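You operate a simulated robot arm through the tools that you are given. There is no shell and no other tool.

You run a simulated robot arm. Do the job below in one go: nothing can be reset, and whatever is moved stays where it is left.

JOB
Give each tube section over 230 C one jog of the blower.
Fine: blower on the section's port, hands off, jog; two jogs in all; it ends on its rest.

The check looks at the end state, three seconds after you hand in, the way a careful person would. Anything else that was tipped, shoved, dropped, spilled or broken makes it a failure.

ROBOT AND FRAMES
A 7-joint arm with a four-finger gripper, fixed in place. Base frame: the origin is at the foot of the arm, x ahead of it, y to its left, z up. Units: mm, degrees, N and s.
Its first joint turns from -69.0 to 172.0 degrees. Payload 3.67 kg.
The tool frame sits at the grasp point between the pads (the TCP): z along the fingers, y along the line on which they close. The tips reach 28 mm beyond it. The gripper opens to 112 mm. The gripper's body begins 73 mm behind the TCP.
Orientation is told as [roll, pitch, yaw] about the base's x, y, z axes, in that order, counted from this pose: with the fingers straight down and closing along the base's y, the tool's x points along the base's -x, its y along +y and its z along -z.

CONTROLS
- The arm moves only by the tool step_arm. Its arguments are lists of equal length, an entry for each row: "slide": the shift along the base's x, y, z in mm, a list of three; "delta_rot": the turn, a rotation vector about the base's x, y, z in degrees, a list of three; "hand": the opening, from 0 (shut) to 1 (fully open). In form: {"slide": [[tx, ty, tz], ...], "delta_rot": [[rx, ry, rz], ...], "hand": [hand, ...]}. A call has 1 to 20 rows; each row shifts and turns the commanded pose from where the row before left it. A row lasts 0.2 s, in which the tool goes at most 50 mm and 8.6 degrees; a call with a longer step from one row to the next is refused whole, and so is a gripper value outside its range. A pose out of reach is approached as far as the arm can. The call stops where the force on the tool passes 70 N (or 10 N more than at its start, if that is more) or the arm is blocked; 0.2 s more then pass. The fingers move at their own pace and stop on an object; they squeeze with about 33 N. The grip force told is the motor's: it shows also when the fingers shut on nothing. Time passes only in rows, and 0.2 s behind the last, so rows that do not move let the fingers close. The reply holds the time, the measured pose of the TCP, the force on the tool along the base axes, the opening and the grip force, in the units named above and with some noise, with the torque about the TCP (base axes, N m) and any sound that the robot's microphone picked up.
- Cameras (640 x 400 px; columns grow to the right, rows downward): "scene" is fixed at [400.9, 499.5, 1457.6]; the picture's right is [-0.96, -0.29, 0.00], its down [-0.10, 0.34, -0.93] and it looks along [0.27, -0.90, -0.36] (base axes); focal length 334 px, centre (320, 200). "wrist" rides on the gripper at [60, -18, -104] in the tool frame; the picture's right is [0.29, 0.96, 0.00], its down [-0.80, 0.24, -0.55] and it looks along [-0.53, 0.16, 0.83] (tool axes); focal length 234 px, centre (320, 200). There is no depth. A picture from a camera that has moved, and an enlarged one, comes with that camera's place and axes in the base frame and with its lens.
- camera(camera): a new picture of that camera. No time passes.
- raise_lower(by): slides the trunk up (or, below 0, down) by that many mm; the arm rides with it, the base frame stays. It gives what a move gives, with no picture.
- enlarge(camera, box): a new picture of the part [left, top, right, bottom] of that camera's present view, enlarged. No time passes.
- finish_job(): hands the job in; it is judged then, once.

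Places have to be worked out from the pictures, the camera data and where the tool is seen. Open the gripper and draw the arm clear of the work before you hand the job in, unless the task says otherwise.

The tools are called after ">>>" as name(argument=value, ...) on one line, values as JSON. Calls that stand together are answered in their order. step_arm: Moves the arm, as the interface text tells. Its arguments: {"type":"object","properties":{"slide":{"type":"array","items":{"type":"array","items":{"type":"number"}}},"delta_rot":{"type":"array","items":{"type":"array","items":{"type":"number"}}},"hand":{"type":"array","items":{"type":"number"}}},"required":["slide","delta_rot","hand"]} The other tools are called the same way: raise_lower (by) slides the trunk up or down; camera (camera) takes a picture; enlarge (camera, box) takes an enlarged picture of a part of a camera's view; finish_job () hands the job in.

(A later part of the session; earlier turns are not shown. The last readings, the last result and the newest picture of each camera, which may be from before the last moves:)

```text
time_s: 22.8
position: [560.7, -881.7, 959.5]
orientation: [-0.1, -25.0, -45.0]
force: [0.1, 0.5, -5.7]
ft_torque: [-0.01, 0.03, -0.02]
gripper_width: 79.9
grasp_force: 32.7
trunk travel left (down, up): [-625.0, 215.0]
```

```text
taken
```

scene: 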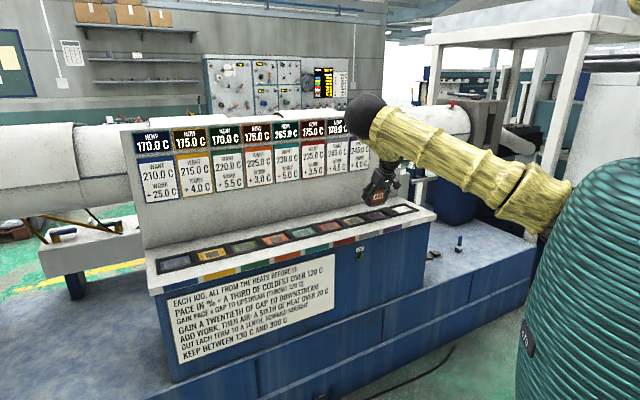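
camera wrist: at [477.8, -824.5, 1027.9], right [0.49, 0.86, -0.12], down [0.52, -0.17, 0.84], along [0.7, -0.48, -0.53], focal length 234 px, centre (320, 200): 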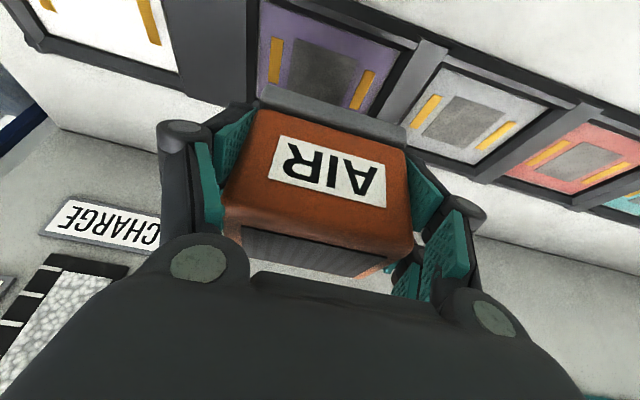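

The pose matches the command. I'll zoom in to verify alignment with the violet bay before lowering.

>>> enlarge(camera="wrist", box=[240, 0, 480, 150])

>>> enlarge(camera="scene", box=[330, 150, 430, 230])

```text
2.67 times, centred on (360, 75) of wrist
camera zoom: at [477.8, -824.5, 1027.9], right [0.49, 0.86, -0.12], down [0.52, -0.17, 0.84], along [0.7, -0.48, -0.53], focal length 624 px, centre (213, 533)
```

zoom: 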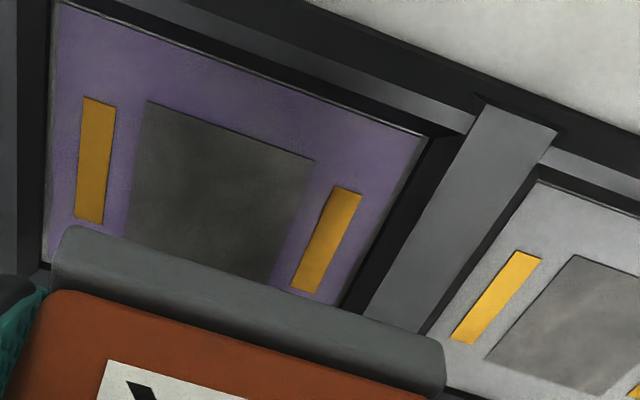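

```text
5.00 times, centred on (380, 190) of scene
camera zoom: at [400.9, 499.5, 1457.6], right [-0.96, -0.29, 0.0], down [-0.1, 0.34, -0.93], along [0.27, -0.9, -0.36], focal length 1668 px, centre (20, 250)
```

zoom: 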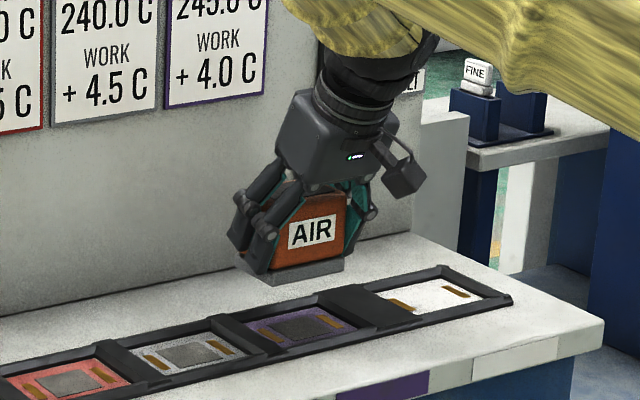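

Seen from directly above, the violet centre is at d≈−238.7, so I overshot by about 11.7 mm; the true bay offset is about 150 mm. I'll shift back by (−8.3,−8.3) and recheck, and also look at the side table's labelled block.

>>> step_arm(slide=[[-3, -3, 0], [-3, -3, 0], [-2.3, -2.3, 0], [0, 0, 0], [0, 0, 0], [0, 0, 0]], delta_rot=[[0, 0, 0], [0, 0, 0], [0, 0, 0], [0, 0, 0], [0, 0, 0], [0, 0, 0]], hand=[0, 0, 0, 0, 0, 0])

>>> enlarge(camera="wrist", box=[240, 0, 480, 150])

>>> enlarge(camera="scene", box=[400, 140, 460, 200])

```text
time_s: 24.2
position: [552.0, -892.0, 955.8]
orientation: [0.0, -24.9, -44.9]
force: [0.4, -0.3, -6.7]
ft_torque: [0.03, 0.05, 0.03]
gripper_width: 80.0
grasp_force: 33.3
trunk travel left (down, up): [-625.0, 215.0]
```

```text
2.67 times, centred on (360, 75) of wrist
camera zoom: at [469.5, -835.6, 1025.4], right [0.49, 0.86, -0.12], down [0.52, -0.18, 0.84], along [0.7, -0.48, -0.53], focal length 624 px, centre (213, 533)
```

zoom: 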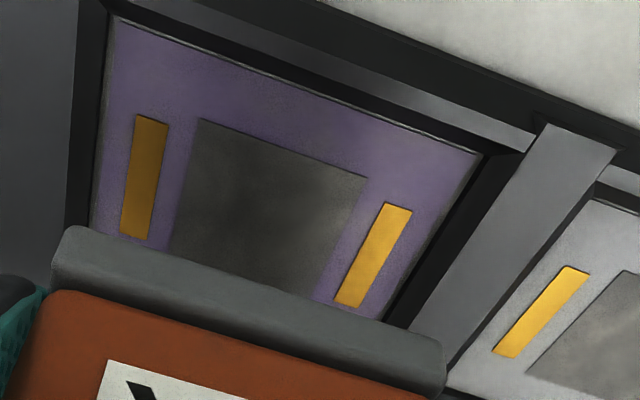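

```text
6.67 times, centred on (430, 170) of scene
camera zoom: at [400.9, 499.5, 1457.6], right [-0.96, -0.29, 0.0], down [-0.1, 0.34, -0.93], along [0.27, -0.9, -0.36], focal length 2224 px, centre (-413, 400)
```

zoom: 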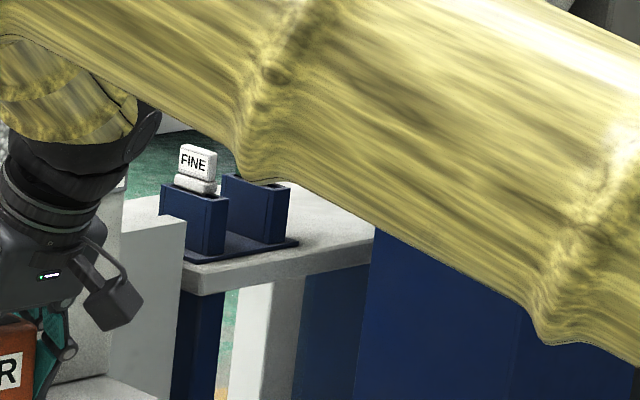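

The violet port now sits exactly where the rest bay sat in the view before, so alignment is good; the "FINE" block on the side table is unrelated. I'll lower gently by 56 mm.

>>> step_arm(slide=[[0, 0, -6], [0, 0, -8], [0, 0, -8], [0, 0, -8], [0, 0, -8], [0, 0, -7], [0, 0, -5], [0, 0, -4], [0, 0, -2], [0, 0, 0], [0, 0, 0]], delta_rot=[[0, 0, 0], [0, 0, 0], [0, 0, 0], [0, 0, 0], [0, 0, 0], [0, 0, 0], [0, 0, 0], [0, 0, 0], [0, 0, 0], [0, 0, 0], [0, 0, 0]], hand=[0, 0, 0, 0, 0, 0, 0, 0, 0, 0, 0])

>>> camera(camera="wrist")

>>> enlarge(camera="wrist", box=[200, 20, 440, 170])

>>> enlarge(camera="scene", box=[345, 170, 425, 230])

```text
time_s: 26.6
position: [550.7, -892.4, 899.9]
orientation: [0.0, -24.9, -45.0]
force: [-3.6, 2.8, -7.6]
ft_torque: [0.17, 0.16, 0.16]
gripper_width: 79.8
grasp_force: 32.9
trunk travel left (down, up): [-625.0, 215.0]
```

```text
taken
camera wrist: at [468.8, -834.5, 970.0], right [0.49, 0.86, -0.12], down [0.52, -0.18, 0.84], along [0.7, -0.48, -0.53], focal length 234 px, centre (320, 200)
```

wrist: 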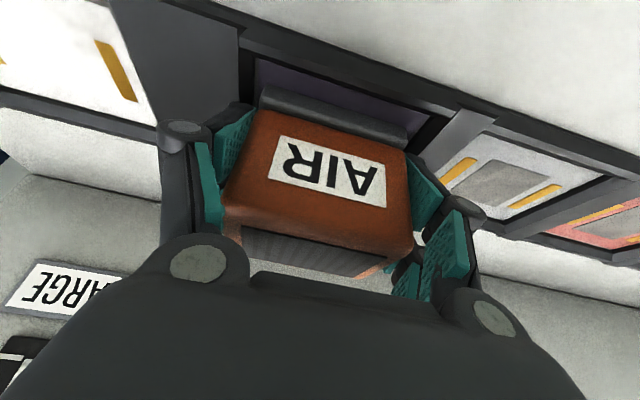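

```text
2.67 times, centred on (320, 95) of wrist
camera zoom: at [468.8, -834.5, 970.0], right [0.49, 0.86, -0.12], down [0.52, -0.18, 0.84], along [0.7, -0.48, -0.53], focal length 624 px, centre (320, 480)
```

zoom: 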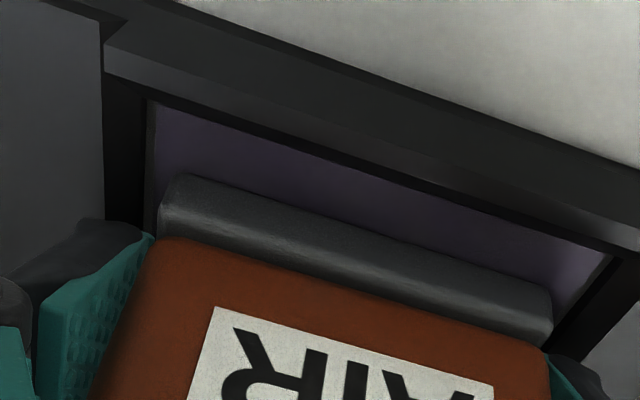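

```text
6.67 times, centred on (385, 200) of scene
camera zoom: at [400.9, 499.5, 1457.6], right [-0.96, -0.29, 0.0], down [-0.1, 0.34, -0.93], along [0.27, -0.9, -0.36], focal length 2224 px, centre (-113, 200)
```

zoom: 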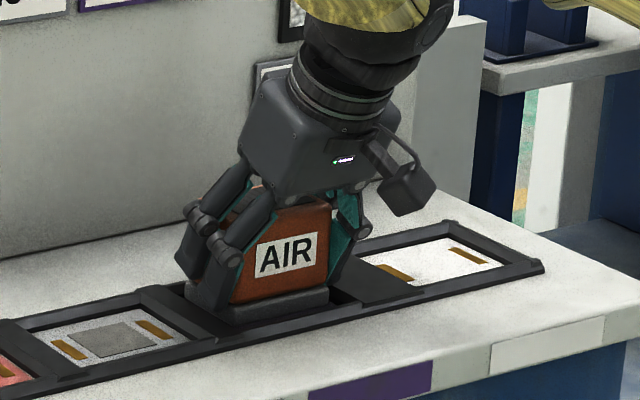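

The blower is inside the violet bay with a small gap left (load still −7.6 N). I'll lower 1 mm at a time until it rests.

>>> step_arm(slide=[[0, 0, -1], [0, 0, -1], [0, 0, -1], [0, 0, 0], [0, 0, 0]], delta_rot=[[0, 0, 0], [0, 0, 0], [0, 0, 0], [0, 0, 0], [0, 0, 0]], hand=[0, 0, 0, 0, 0])

>>> enlarge(camera="wrist", box=[200, 20, 440, 170])

```text
time_s: 27.8
position: [552.2, -889.7, 900.9]
orientation: [0.0, -25.0, -45.1]
force: [0.0, -1.9, 12.3]
ft_torque: [0.52, 0.13, 0.05]
gripper_width: 80.0
grasp_force: 33.0
trunk travel left (down, up): [-625.0, 215.0]
```

```text
2.67 times, centred on (320, 95) of wrist
camera zoom: at [468.6, -834.2, 969.6], right [0.49, 0.86, -0.12], down [0.51, -0.17, 0.84], along [0.7, -0.48, -0.53], focal length 624 px, centre (320, 480)
```

zoom: 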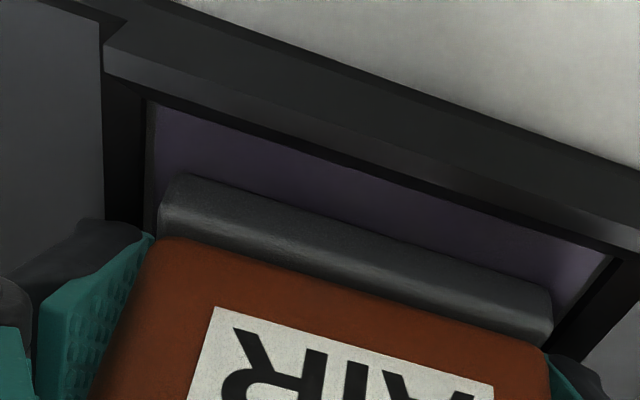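

Contact is +12 N, so the blower rests on the port. I'll open the gripper fully in place, then check how it sits.

>>> step_arm(slide=[[0, 0, 0.5], [0, 0, 0], [0, 0, 0], [0, 0, 0], [0, 0, 0]], delta_rot=[[0, 0, 0], [0, 0, 0], [0, 0, 0], [0, 0, 0], [0, 0, 0]], hand=[0, 0.8, 0.9, 1, 1])

>>> camera(camera="wrist")

>>> enlarge(camera="scene", box=[345, 170, 425, 230])

```text
time_s: 29.0
position: [550.7, -891.8, 898.9]
orientation: [0.1, -24.9, -44.9]
force: [-0.1, 0.2, -0.5]
ft_torque: [0.04, 0.01, -0.01]
gripper_width: 111.8
grasp_force: 0.0
trunk travel left (down, up): [-625.0, 215.0]
```

```text
taken
camera wrist: at [468.7, -834.8, 968.4], right [0.49, 0.86, -0.12], down [0.52, -0.18, 0.84], along [0.7, -0.48, -0.53], focal length 234 px, centre (320, 200)
```

wrist: 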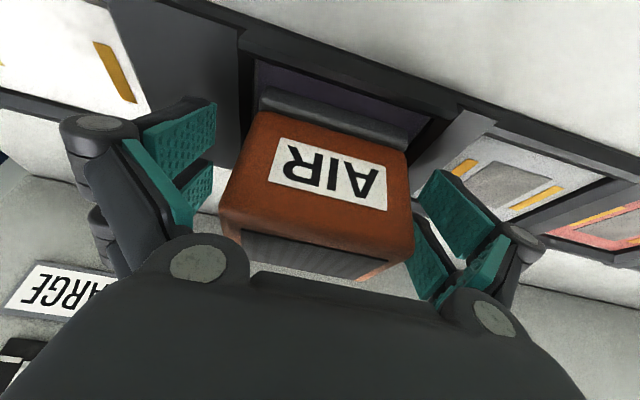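

```text
6.67 times, centred on (385, 200) of scene
camera zoom: at [400.9, 499.5, 1457.6], right [-0.96, -0.29, 0.0], down [-0.1, 0.34, -0.93], along [0.27, -0.9, -0.36], focal length 2224 px, centre (-113, 200)
```

zoom: 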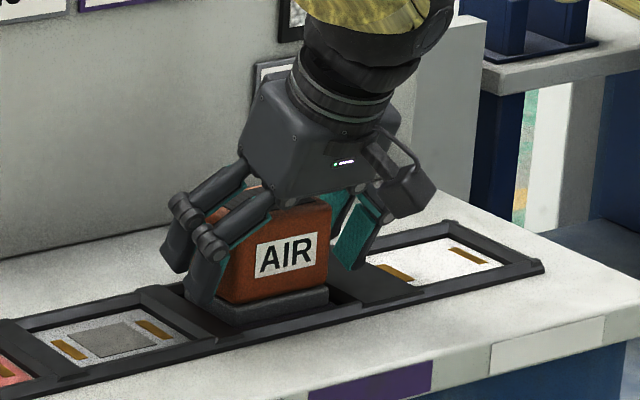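

Released; the blower stays put and looks level. I'll raise straight up about 110 mm, then look at it from above.

>>> step_arm(slide=[[0, 0, 8], [0, 0, 15], [0, 0, 18], [0, 0, 18], [0, 0, 18], [0, 0, 18], [0, 0, 15], [0, 0, 0], [0, 0, 0]], delta_rot=[[0, 0, 0], [0, 0, 0], [0, 0, 0], [0, 0, 0], [0, 0, 0], [0, 0, 0], [0, 0, 0], [0, 0, 0], [0, 0, 0]], hand=[1, 1, 1, 1, 1, 1, 1, 1, 1])

>>> camera(camera="wrist")

>>> enlarge(camera="scene", box=[345, 170, 425, 230])

```text
time_s: 31.0
position: [551.0, -890.2, 1007.2]
orientation: [0.1, -25.0, -44.9]
force: [0.1, -0.3, 0.3]
ft_torque: [-0.01, 0.0, 0.03]
gripper_width: 112.0
grasp_force: 0.2
trunk travel left (down, up): [-625.0, 215.0]
```

```text
taken
camera wrist: at [469.3, -833.5, 1077.3], right [0.49, 0.86, -0.12], down [0.52, -0.18, 0.84], along [0.7, -0.48, -0.53], focal length 234 px, centre (320, 200)
```

wrist: 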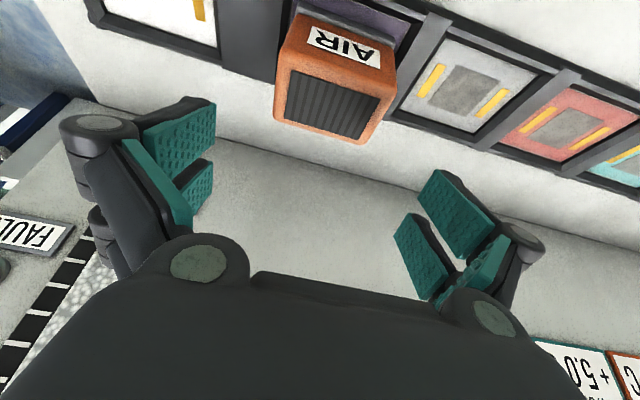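

```text
6.67 times, centred on (385, 200) of scene
camera zoom: at [400.9, 499.5, 1457.6], right [-0.96, -0.29, 0.0], down [-0.1, 0.34, -0.93], along [0.27, -0.9, -0.36], focal length 2224 px, centre (-113, 200)
```

zoom: 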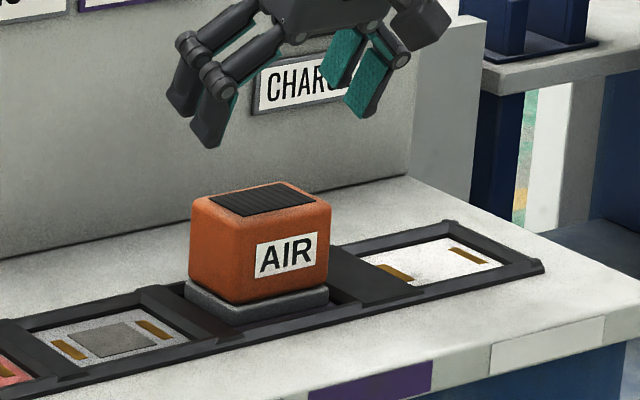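

The blower sits flat in the violet port. Next is the JOG button: I'll back off from the bench, shift along it toward the button's station (d≈−90), close the fingers, and tilt to about 60° while still high.

>>> step_arm(slide=[[-20, 20, 0], [-25, 25, 0], [-25, 25, 0], [-25, 25, 0], [-25, 25, 0], [-25, 25, 0], [-20, 20, 0], [20, 20, 0], [25, 25, 0], [25, 25, 0], [25, 25, 0], [11, 11, 0], [0, 0, 0]], delta_rot=[[0, 0, 0], [0, 0, 0], [0, 0, 0], [0, 0, 0], [0, 0, 0], [0, 0, 0], [0, 0, 0], [-4.95, -4.95, 0], [-4.95, -4.95, 0], [-4.95, -4.95, 0], [-4.95, -4.95, 0], [-4.95, -4.95, 0], [0, 0, 0]], hand=[1, 1, 1, 1, 1, 0, 0, 0, 0, 0, 0, 0, 0])

>>> camera(camera="wrist")

>>> camera(camera="scene")

```text
time_s: 33.8
position: [491.9, -619.6, 1012.3]
orientation: [0.0, -60.0, -45.2]
force: [0.2, 1.1, 0.0]
ft_torque: [0.05, 0.04, 0.0]
gripper_width: 0.0
grasp_force: 32.3
trunk travel left (down, up): [-625.0, 215.0]
```

```text
taken
camera wrist: at [394.3, -547.6, 1011.8], right [0.58, 0.78, -0.25], down [0.11, 0.23, 0.97], along [0.81, -0.58, 0.04], focal length 234 px, centre (320, 200)
```

wrist: 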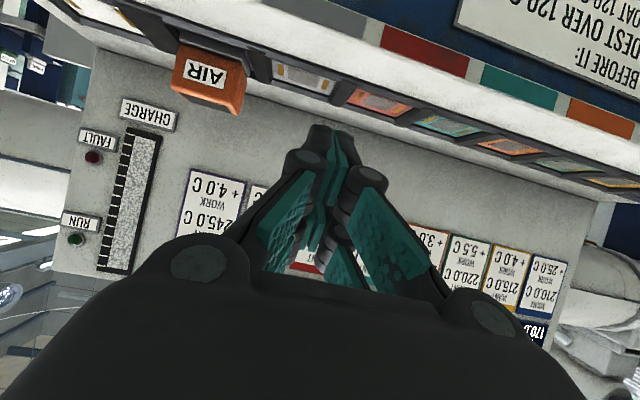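

```text
taken
```

scene: 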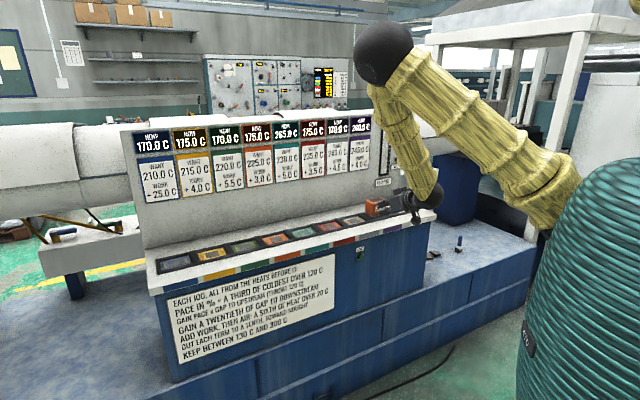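

All good: n=786, d≈−90. Now I'll lower in front of the bench to z≈770 with the tip still about 100 mm short of the front panel.

>>> step_arm(slide=[[0, 0, -20], [0, 0, -30], [0, 0, -30], [0, 0, -30], [0, 0, -30], [0, 0, -30], [0, 0, -30], [0, 0, -25], [0, 0, -15], [0, 0, 0], [0, 0, 0]], delta_rot=[[0, 0, 0], [0, 0, 0], [0, 0, 0], [0, 0, 0], [0, 0, 0], [0, 0, 0], [0, 0, 0], [0, 0, 0], [0, 0, 0], [0, 0, 0], [0, 0, 0]], hand=[0, 0, 0, 0, 0, 0, 0, 0, 0, 0, 0])

>>> camera(camera="wrist")

>>> camera(camera="scene")

```text
time_s: 36.2
position: [492.4, -620.7, 768.7]
orientation: [0.0, -60.0, -45.1]
force: [0.2, -0.2, -0.1]
ft_torque: [-0.03, 0.01, 0.05]
gripper_width: 0.1
grasp_force: 33.0
trunk travel left (down, up): [-625.0, 215.0]
```

```text
taken
camera wrist: at [394.4, -547.7, 769.5], right [0.58, 0.78, -0.25], down [0.11, 0.23, 0.97], along [0.81, -0.58, 0.04], focal length 234 px, centre (320, 200)
```

wrist: 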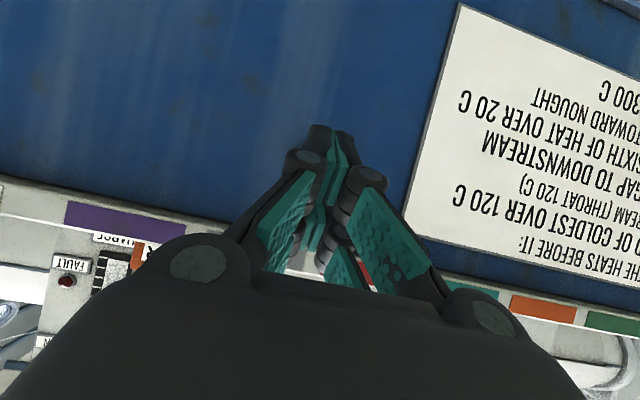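

```text
taken
```

scene: 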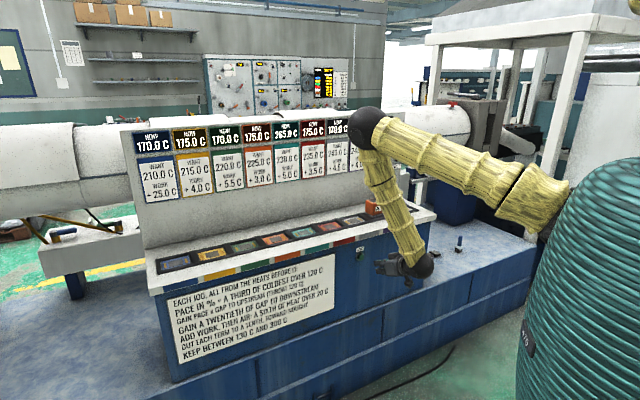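

The button is hidden behind the closed fingers. I'll open them to see the button between them.

>>> step_arm(slide=[[0, 0, 0], [0, 0, 0], [0, 0, 0], [0, 0, 0]], delta_rot=[[0, 0, 0], [0, 0, 0], [0, 0, 0], [0, 0, 0]], hand=[1, 1, 1, 1])

>>> camera(camera="wrist")

>>> enlarge(camera="scene", box=[330, 220, 450, 300])

```text
time_s: 37.2
position: [492.3, -618.6, 770.1]
orientation: [0.1, -60.0, -45.1]
force: [-0.3, 0.8, 0.1]
ft_torque: [0.02, -0.01, -0.03]
gripper_width: 112.1
grasp_force: 0.0
trunk travel left (down, up): [-625.0, 215.0]
```

```text
taken
camera wrist: at [394.4, -547.6, 769.7], right [0.58, 0.78, -0.25], down [0.11, 0.23, 0.97], along [0.81, -0.58, 0.04], focal length 234 px, centre (320, 200)
```

wrist: 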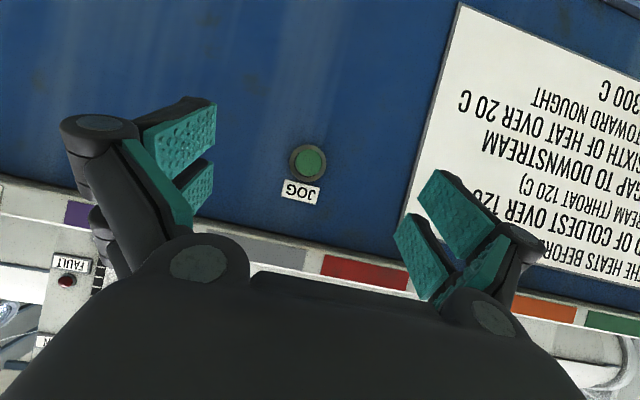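

```text
5.00 times, centred on (390, 260) of scene
camera zoom: at [400.9, 499.5, 1457.6], right [-0.96, -0.29, 0.0], down [-0.1, 0.34, -0.93], along [0.27, -0.9, -0.36], focal length 1668 px, centre (-30, -100)
```

zoom: 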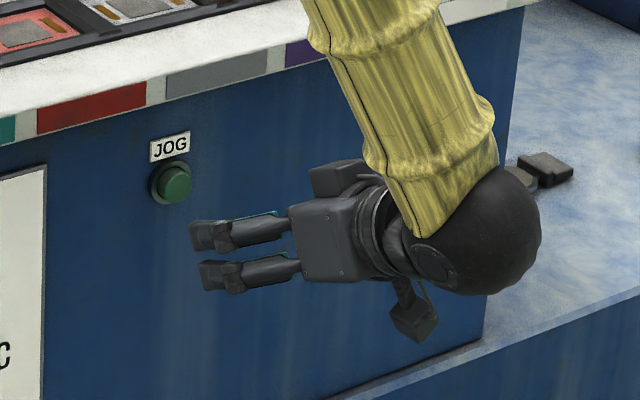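

The button is exactly where predicted: d≈−89, z≈744. I'll close the fingers, drop to TCP z≈750 and advance to roughly 20–25 mm short of the button.

>>> step_arm(slide=[[0, 0, -10], [0, 0, -10], [0, 0, 0], [12, -12, 0], [14, -14, 0], [14, -14, 0], [12, -12, 0], [0, 0, 0], [0, 0, 0]], delta_rot=[[0, 0, 0], [0, 0, 0], [0, 0, 0], [0, 0, 0], [0, 0, 0], [0, 0, 0], [0, 0, 0], [0, 0, 0], [0, 0, 0]], hand=[0, 0, 0, 0, 0, 0, 0, 0, 0])

>>> camera(camera="wrist")

>>> enlarge(camera="scene", box=[330, 220, 420, 290])

```text
time_s: 39.2
position: [544.4, -672.5, 749.7]
orientation: [0.1, -60.0, -45.1]
force: [0.1, -0.2, -0.1]
ft_torque: [0.01, 0.0, 0.02]
gripper_width: 0.4
grasp_force: 32.8
trunk travel left (down, up): [-625.0, 215.0]
```

```text
taken
camera wrist: at [447.0, -600.8, 749.9], right [0.58, 0.78, -0.25], down [0.11, 0.23, 0.97], along [0.81, -0.58, 0.04], focal length 234 px, centre (320, 200)
```

wrist: 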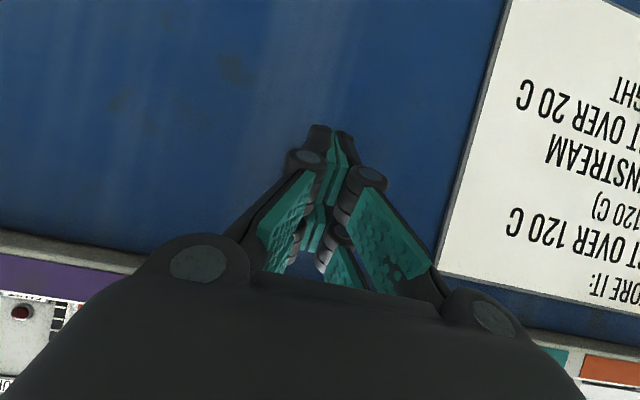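

```text
5.71 times, centred on (375, 255) of scene
camera zoom: at [400.9, 499.5, 1457.6], right [-0.96, -0.29, 0.0], down [-0.1, 0.34, -0.93], along [0.27, -0.9, -0.36], focal length 1906 px, centre (6, -114)
```

zoom: 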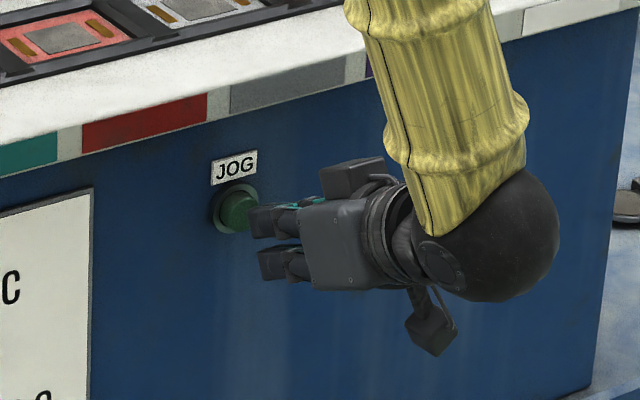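

The tip lines up with the button. I'll advance in 3 mm steps and watch for contact force and sound.

>>> step_arm(slide=[[2.12, -2.12, 0], [2.12, -2.12, 0], [2.12, -2.12, 0], [2.12, -2.12, 0], [0, 0, 0]], delta_rot=[[0, 0, 0], [0, 0, 0], [0, 0, 0], [0, 0, 0], [0, 0, 0]], hand=[0, 0, 0, 0, 0])

>>> enlarge(camera="scene", box=[340, 230, 400, 280])

```text
time_s: 40.4
position: [551.6, -680.8, 750.1]
orientation: [0.1, -59.9, -45.1]
force: [-0.2, 0.3, -0.2]
ft_torque: [0.0, 0.01, 0.0]
gripper_width: 0.0
grasp_force: 33.9
trunk travel left (down, up): [-625.0, 215.0]
```

```text
8.00 times, centred on (370, 255) of scene
camera zoom: at [400.9, 499.5, 1457.6], right [-0.96, -0.29, 0.0], down [-0.1, 0.34, -0.93], along [0.27, -0.9, -0.36], focal length 2669 px, centre (-80, -240)
```

zoom: 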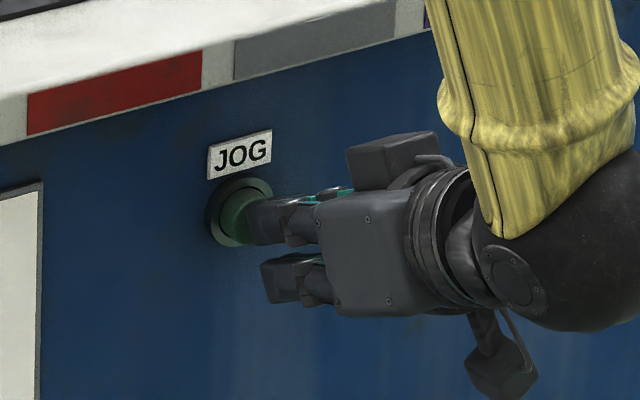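

No contact yet. I'll continue with another 4 × 3 mm.

>>> step_arm(slide=[[2.12, -2.12, 0], [2.12, -2.12, 0], [2.12, -2.12, 0], [2.12, -2.12, 0], [0, 0, 0]], delta_rot=[[0, 0, 0], [0, 0, 0], [0, 0, 0], [0, 0, 0], [0, 0, 0]], hand=[0, 0, 0, 0, 0])

>>> enlarge(camera="scene", box=[340, 230, 400, 280])

```text
time_s: 41.6
position: [556.7, -685.7, 749.0]
orientation: [0.0, -59.7, -45.0]
force: [-23.8, 30.0, -6.4]
ft_torque: [-0.13, 0.01, 0.18]
gripper_width: 5.9
grasp_force: 35.8
trunk travel left (down, up): [-625.0, 215.0]
heard: click
```

```text
8.00 times, centred on (370, 255) of scene
camera zoom: at [400.9, 499.5, 1457.6], right [-0.96, -0.29, 0.0], down [-0.1, 0.34, -0.93], along [0.27, -0.9, -0.36], focal length 2669 px, centre (-80, -240)
```

zoom: 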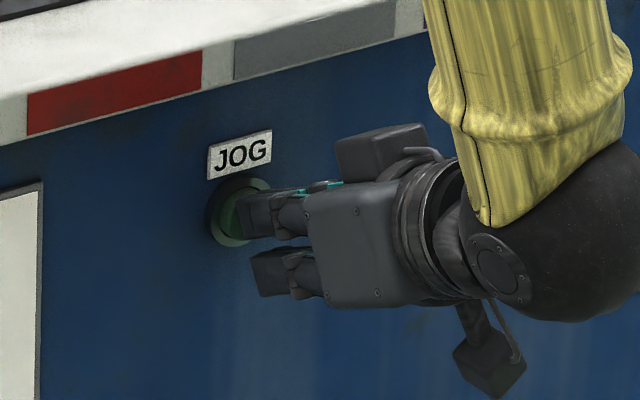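

A click was heard with about 38 N of press. I'll retreat now and read the displays.

>>> step_arm(slide=[[-4, 4, 0], [-8, 8, 0], [-12, 12, 0], [-15, 15, 0], [-15, 15, 0], [0, 0, 0]], delta_rot=[[0, 0, 0], [0, 0, 0], [0, 0, 0], [0, 0, 0], [0, 0, 0], [0, 0, 0]], hand=[0, 0, 0, 0, 0, 0])

>>> enlarge(camera="scene", box=[120, 105, 270, 205])

>>> enlarge(camera="scene", box=[260, 105, 410, 205])

>>> camera(camera="scene")

```text
time_s: 43.0
position: [504.8, -634.8, 749.4]
orientation: [0.1, -60.0, -45.2]
force: [-0.4, -0.1, 0.3]
ft_torque: [0.05, -0.01, 0.01]
gripper_width: 0.1
grasp_force: 35.9
trunk travel left (down, up): [-625.0, 215.0]
```

```text
4.00 times, centred on (195, 155) of scene
camera zoom: at [400.9, 499.5, 1457.6], right [-0.96, -0.29, 0.0], down [-0.1, 0.34, -0.93], along [0.27, -0.9, -0.36], focal length 1334 px, centre (820, 380)
```

zoom: 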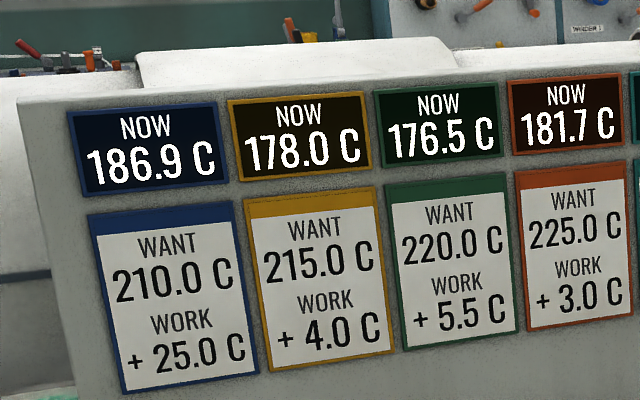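

```text
4.00 times, centred on (335, 155) of scene
camera zoom: at [400.9, 499.5, 1457.6], right [-0.96, -0.29, 0.0], down [-0.1, 0.34, -0.93], along [0.27, -0.9, -0.36], focal length 1334 px, centre (260, 380)
```

zoom: 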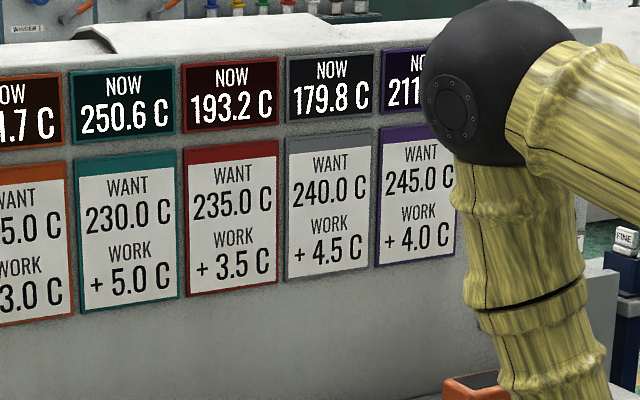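

```text
taken
```

scene: 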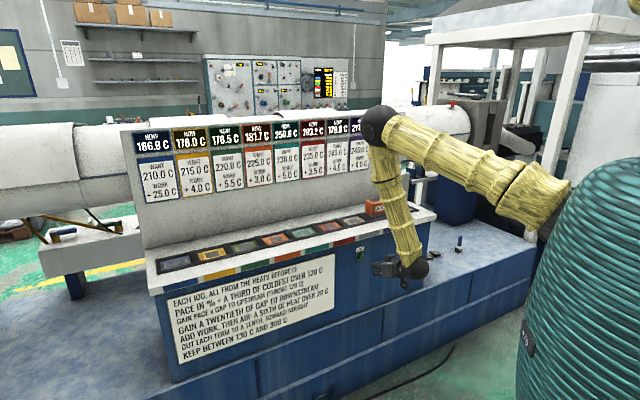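

The displays match my hand calculation exactly (186.9, 178.0, 176.5, 181.7, 250.6, 193.2, 179.8; violet now about 211), so the first jog counted once with air on violet. Now I'll back off, rise, and restore the 25° tilt to fetch the blower.

>>> step_arm(slide=[[-15, 15, 0], [0, 0, 20], [0, 0, 32], [0, 0, 32], [0, 0, 32], [0, 0, 32], [0, 0, 32], [0, 0, 32], [0, 0, 28], [0, 0, 20], [-15, -15, 0], [-24, -24, 0], [-24, -24, 0], [-24, -24, 0], [-19, -19, 0], [0, 0, 0]], delta_rot=[[0, 0, 0], [0, 0, 0], [0, 0, 0], [0, 0, 0], [0, 0, 0], [0, 0, 0], [0, 0, 0], [0, 0, 0], [0, 0, 0], [0, 0, 0], [4.95, 4.95, 0], [4.95, 4.95, 0], [4.95, 4.95, 0], [4.95, 4.95, 0], [4.95, 4.95, 0], [0, 0, 0]], hand=[0, 0, 0, 0, 0, 0, 0, 0, 0, 0, 0.5, 1, 1, 1, 1, 1])

>>> camera(camera="wrist")

>>> camera(camera="scene")

```text
time_s: 46.4
position: [391.6, -718.5, 1012.5]
orientation: [0.3, -28.5, -45.1]
force: [-0.4, 0.1, -0.3]
ft_torque: [0.0, -0.02, 0.0]
gripper_width: 111.9
grasp_force: 0.0
out of reach, approached as far as the arm can: row 15
trunk travel left (down, up): [-625.0, 215.0]
```

```text
taken
camera wrist: at [307.0, -660.0, 1075.3], right [0.5, 0.86, -0.13], down [0.47, -0.14, 0.87], along [0.73, -0.5, -0.48], focal length 234 px, centre (320, 200)
```

wrist: 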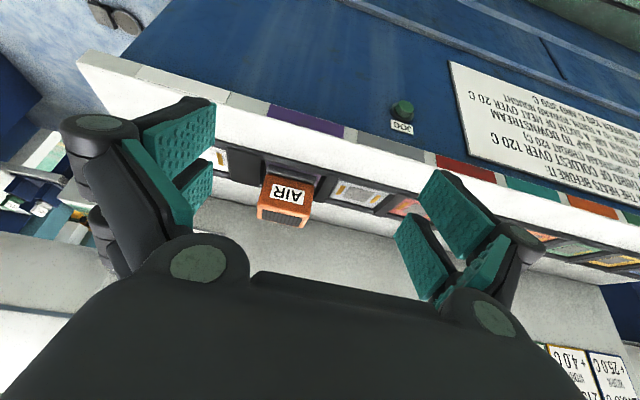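

```text
taken
```

scene: 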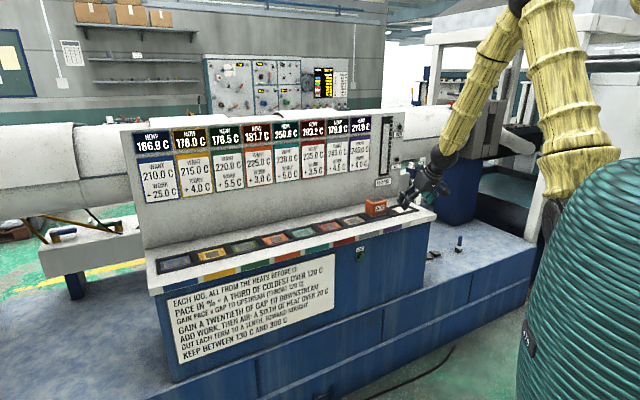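

One row hit a reach limit because the elbow has swung to another configuration (pitch −28.5 instead of −25). I'll move outward toward the bench gradually at this height and see whether it recovers, and also read the violet display.

>>> step_arm(slide=[[10, -10, 0], [15, -15, 0], [15, -15, 0], [15, -15, 0], [0, 0, 0], [0, 0, 0]], delta_rot=[[0, 0, 0], [0, 0, 0], [0, 0, 0], [0, 0, 0], [0, 0, 0], [0, 0, 0]], hand=[1, 1, 1, 1, 1, 1])

>>> camera(camera="scene")

>>> enlarge(camera="scene", box=[260, 105, 410, 205])

```text
time_s: 47.8
position: [451.2, -774.9, 1009.5]
orientation: [0.3, -28.5, -45.0]
force: [0.4, -0.8, 0.2]
ft_torque: [0.0, -0.01, 0.02]
gripper_width: 112.4
grasp_force: 0.0
trunk travel left (down, up): [-625.0, 215.0]
```

```text
taken
```

scene: 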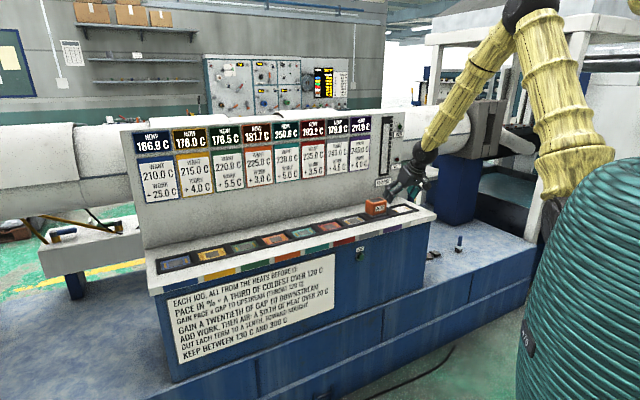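

```text
4.00 times, centred on (335, 155) of scene
camera zoom: at [400.9, 499.5, 1457.6], right [-0.96, -0.29, 0.0], down [-0.1, 0.34, -0.93], along [0.27, -0.9, -0.36], focal length 1334 px, centre (260, 380)
```

zoom: 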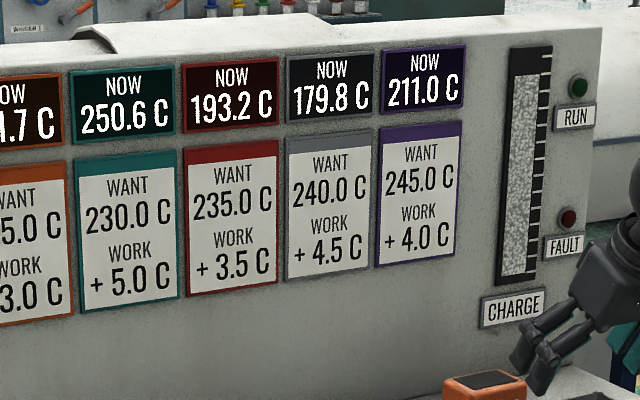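

Violet reads 211.0, exactly as computed. The elbow is now in a different but usable posture; I'll move out over the blower at this height and restore the 25° tilt.

>>> step_arm(slide=[[8, -10, 0], [14, -16, 0], [14, -16, 0], [14, -16, 0], [14, -16, 0], [14, -16, 0], [14, -16, 0], [8, -10.7, 0], [0, 0, 0], [0, 0, 0], [0, 0, 0]], delta_rot=[[0, 0, 0], [0, 0, 0], [0, 0, 0], [0, 0, 0], [0, 0, 0], [0.8, 0.8, 0], [0.8, 0.8, 0], [0.87, 0.87, 0], [0, 0, 0], [0, 0, 0], [0, 0, 0]], hand=[1, 1, 1, 1, 1, 1, 1, 1, 1, 1, 1])

>>> camera(camera="wrist")

>>> camera(camera="scene")

```text
time_s: 50.2
position: [550.9, -891.1, 1010.4]
orientation: [0.3, -25.0, -45.0]
force: [-0.4, 0.2, -0.1]
ft_torque: [0.02, 0.03, 0.03]
gripper_width: 112.1
grasp_force: 0.1
trunk travel left (down, up): [-625.0, 215.0]
```

```text
taken
camera wrist: at [468.3, -835.4, 1079.2], right [0.49, 0.86, -0.12], down [0.51, -0.18, 0.84], along [0.7, -0.47, -0.53], focal length 234 px, centre (320, 200)
```

wrist: 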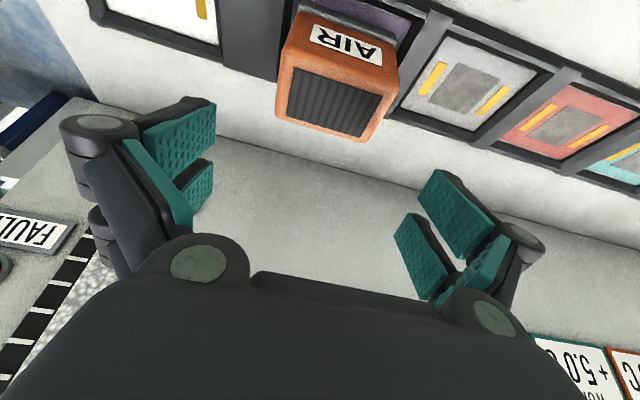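

```text
taken
```

scene: 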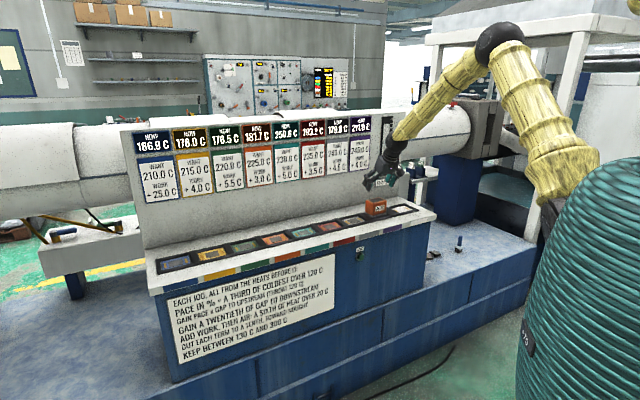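

I'm back above the blower with the same view as after release. I'll lower straight down about 110 mm with open fingers and settle.

>>> step_arm(slide=[[0, 0, -8], [0, 0, -14], [0, 0, -16], [0, 0, -16], [0, 0, -16], [0, 0, -14], [0, 0, -12], [0, 0, -8], [0, 0, -6], [0, 0, 0], [0, 0, 0], [0, 0, 0]], delta_rot=[[0, 0, 0], [0, 0, 0], [0, 0, 0], [0, 0, 0], [0, 0, 0], [0, 0, 0], [0, 0, 0], [0, 0, 0], [0, 0, 0], [0, 0, 0], [0, 0, 0], [0, 0, 0]], hand=[1, 1, 1, 1, 1, 1, 1, 1, 1, 1, 1, 1])

>>> camera(camera="wrist")

>>> enlarge(camera="scene", box=[345, 170, 425, 230])

```text
time_s: 52.8
position: [550.7, -890.1, 900.4]
orientation: [0.3, -24.9, -45.0]
force: [-0.2, 0.2, -0.1]
ft_torque: [0.0, 0.01, 0.0]
gripper_width: 112.1
grasp_force: 0.1
trunk travel left (down, up): [-625.0, 215.0]
```

```text
taken
camera wrist: at [468.3, -835.1, 970.0], right [0.49, 0.86, -0.12], down [0.51, -0.18, 0.84], along [0.7, -0.47, -0.53], focal length 234 px, centre (320, 200)
```

wrist: 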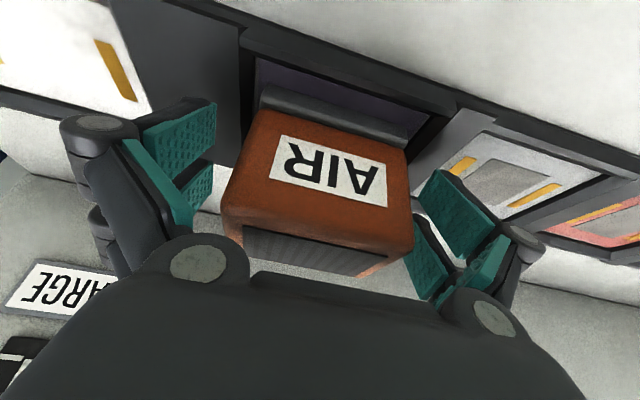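

```text
6.67 times, centred on (385, 200) of scene
camera zoom: at [400.9, 499.5, 1457.6], right [-0.96, -0.29, 0.0], down [-0.1, 0.34, -0.93], along [0.27, -0.9, -0.36], focal length 2224 px, centre (-113, 200)
```

zoom: 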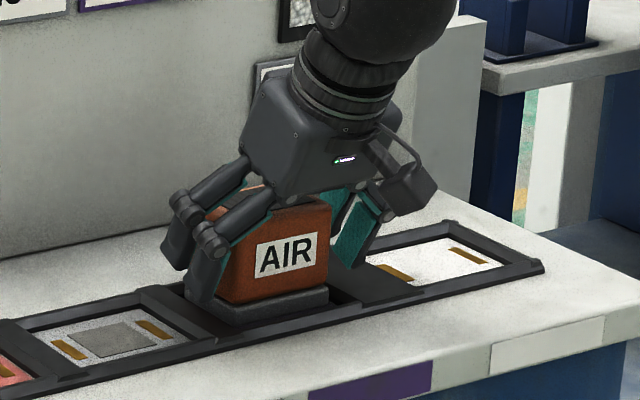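

The fingers straddle the blower exactly as at release. I'll close the grip and hold.

>>> step_arm(slide=[[0, 0, 0], [0, 0, 0], [0, 0, 0], [0, 0, 0], [0, 0, 0]], delta_rot=[[0, 0, 0], [0, 0, 0], [0, 0, 0], [0, 0, 0], [0, 0, 0]], hand=[0, 0, 0, 0, 0])

>>> enlarge(camera="wrist", box=[200, 20, 440, 170])

```text
time_s: 54.0
position: [551.4, -890.7, 902.0]
orientation: [0.4, -25.1, -45.0]
force: [-0.6, 4.8, 5.6]
ft_torque: [0.03, 0.59, -0.12]
gripper_width: 80.1
grasp_force: 33.2
trunk travel left (down, up): [-625.0, 215.0]
```

```text
2.67 times, centred on (320, 95) of wrist
camera zoom: at [468.4, -834.5, 970.5], right [0.49, 0.86, -0.12], down [0.51, -0.18, 0.84], along [0.71, -0.47, -0.53], focal length 624 px, centre (320, 480)
```

zoom: 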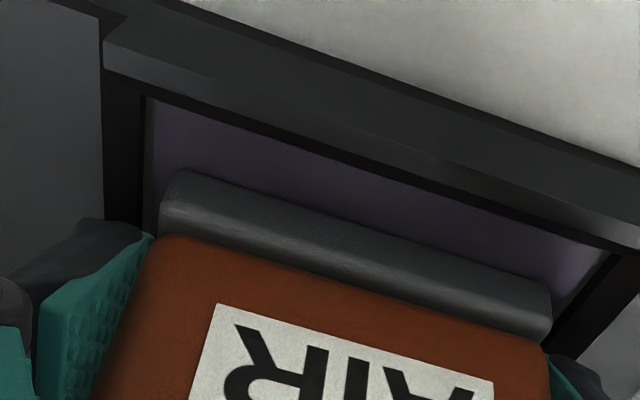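

The grip is solid (80 mm, 33 N, small reaction). I'll lift slowly about 60 mm.

>>> step_arm(slide=[[0, 0, 2], [0, 0, 2], [0, 0, 3], [0, 0, 4], [0, 0, 5], [0, 0, 7], [0, 0, 8], [0, 0, 8], [0, 0, 8], [0, 0, 7], [0, 0, 6], [0, 0, 0], [0, 0, 0]], delta_rot=[[0, 0, 0], [0, 0, 0], [0, 0, 0], [0, 0, 0], [0, 0, 0], [0, 0, 0], [0, 0, 0], [0, 0, 0], [0, 0, 0], [0, 0, 0], [0, 0, 0], [0, 0, 0], [0, 0, 0]], hand=[0, 0, 0, 0, 0, 0, 0, 0, 0, 0, 0, 0, 0])

>>> camera(camera="wrist")

>>> camera(camera="scene")

```text
time_s: 56.8
position: [551.2, -889.5, 961.9]
orientation: [0.2, -25.2, -45.0]
force: [0.0, 0.3, -6.4]
ft_torque: [0.09, 0.08, -0.03]
gripper_width: 79.7
grasp_force: 33.1
trunk travel left (down, up): [-625.0, 215.0]
```

```text
taken
camera wrist: at [468.2, -832.6, 1031.9], right [0.49, 0.86, -0.12], down [0.51, -0.18, 0.84], along [0.7, -0.47, -0.53], focal length 234 px, centre (320, 200)
```

wrist: 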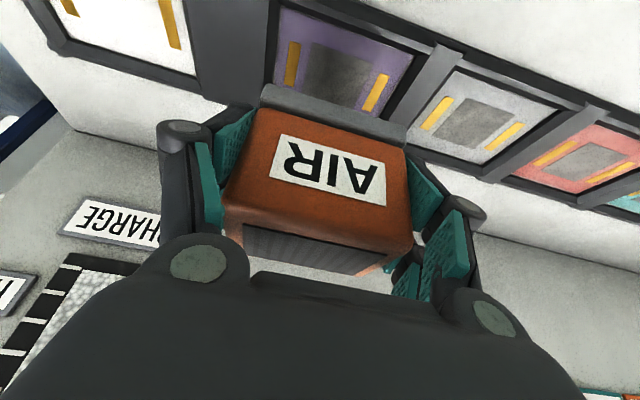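

```text
taken
```

scene: 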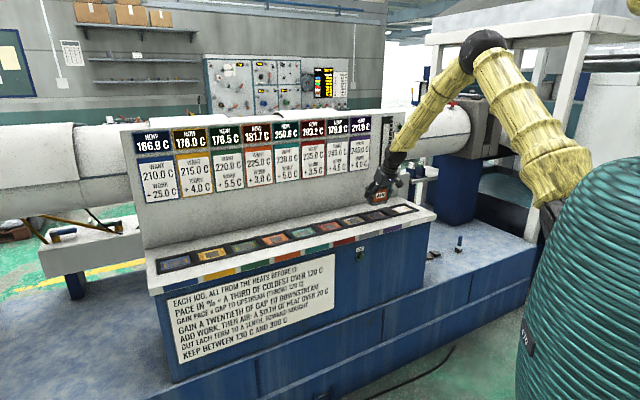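

Held and level. I'll carry it along the bench toward teal (about 360 mm away) at this height; the first leg is about 170 mm.

>>> step_arm(slide=[[5, 5, 0], [10, 10, 0], [13, 13, 0], [13, 13, 0], [13, 13, 0], [13, 13, 0], [13, 13, 0], [13, 13, 0], [13, 13, 0], [10, 10, 0], [4, 4, 0], [0, 0, 0]], delta_rot=[[0, 0, 0], [0, 0, 0], [0, 0, 0], [0, 0, 0], [0, 0, 0], [0, 0, 0], [0, 0, 0], [0, 0, 0], [0, 0, 0], [0, 0, 0], [0, 0, 0], [0, 0, 0]], hand=[0, 0, 0, 0, 0, 0, 0, 0, 0, 0, 0, 0])

>>> camera(camera="wrist")

>>> camera(camera="scene")

```text
time_s: 59.4
position: [671.3, -768.8, 962.1]
orientation: [0.2, -25.1, -44.9]
force: [0.5, -0.5, -6.1]
ft_torque: [0.04, 0.06, -0.04]
gripper_width: 80.1
grasp_force: 33.3
trunk travel left (down, up): [-625.0, 215.0]
```

```text
taken
camera wrist: at [588.9, -712.2, 1031.8], right [0.49, 0.86, -0.12], down [0.51, -0.17, 0.84], along [0.71, -0.47, -0.53], focal length 234 px, centre (320, 200)
```

wrist: 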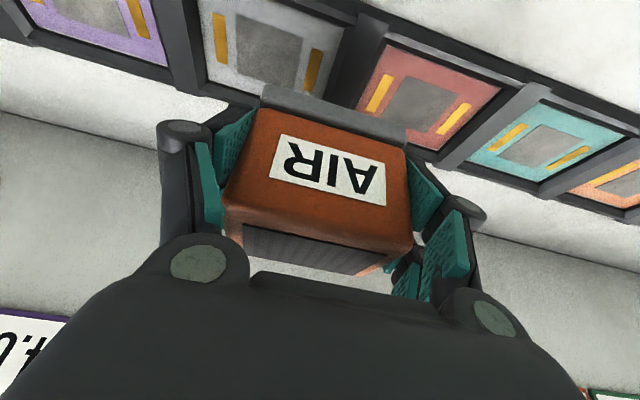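

```text
taken
```

scene: 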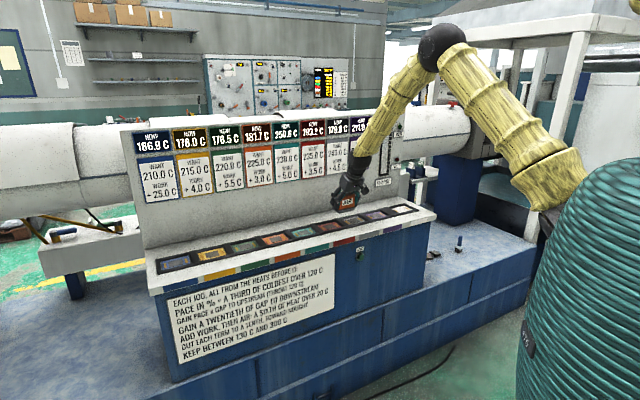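

I'm midway between grey and red. Continuing along the bench another 180 mm or so toward teal.

>>> step_arm(slide=[[5, 5, 0], [10, 10, 0], [13, 13, 0], [13, 13, 0], [13, 13, 0], [13, 13, 0], [13, 13, 0], [13, 13, 0], [13, 13, 0], [12, 12, 0], [8, 8, 0], [3, 3, 0], [0, 0, 0], [0, 0, 0]], delta_rot=[[0, 0, 0], [0, 0, 0], [0, 0, 0], [0, 0, 0], [0, 0, 0], [0, 0, 0], [0, 0, 0], [0, 0, 0], [0, 0, 0], [0, 0, 0], [0, 0, 0], [0, 0, 0], [0, 0, 0], [0, 0, 0]], hand=[0, 0, 0, 0, 0, 0, 0, 0, 0, 0, 0, 0, 0, 0])

>>> camera(camera="wrist")

>>> enlarge(camera="wrist", box=[240, 0, 480, 150])

>>> camera(camera="scene")

```text
time_s: 62.4
position: [800.6, -643.4, 958.9]
orientation: [0.3, -25.0, -45.0]
force: [-1.1, -0.1, -6.9]
ft_torque: [0.02, 0.04, -0.02]
gripper_width: 79.9
grasp_force: 32.3
trunk travel left (down, up): [-625.0, 215.0]
```

```text
taken
camera wrist: at [718.0, -587.8, 1029.3], right [0.49, 0.86, -0.12], down [0.51, -0.18, 0.84], along [0.7, -0.47, -0.53], focal length 234 px, centre (320, 200)
```

wrist: 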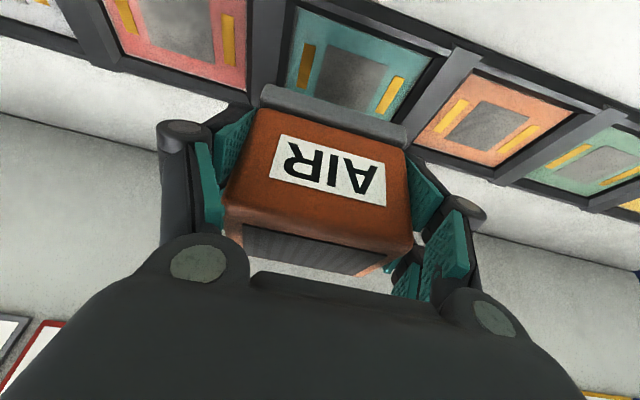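

```text
2.67 times, centred on (360, 75) of wrist
camera zoom: at [718.0, -587.8, 1029.3], right [0.49, 0.86, -0.12], down [0.51, -0.18, 0.84], along [0.7, -0.47, -0.53], focal length 624 px, centre (213, 533)
```

zoom: 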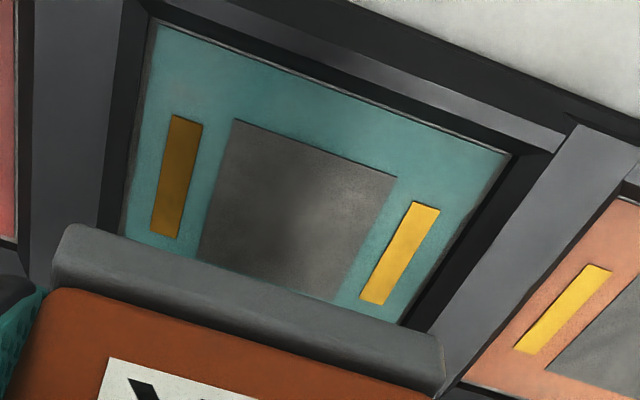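

```text
taken
```

scene: 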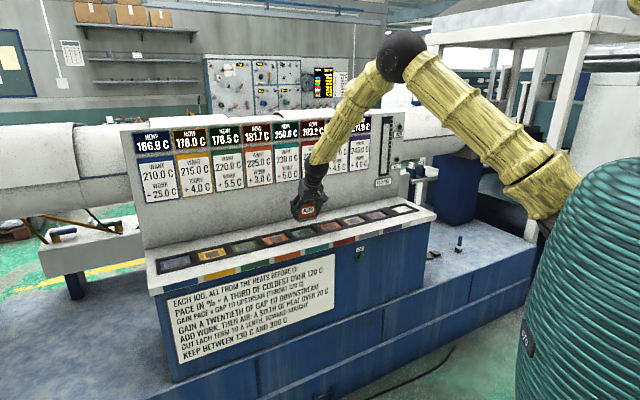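

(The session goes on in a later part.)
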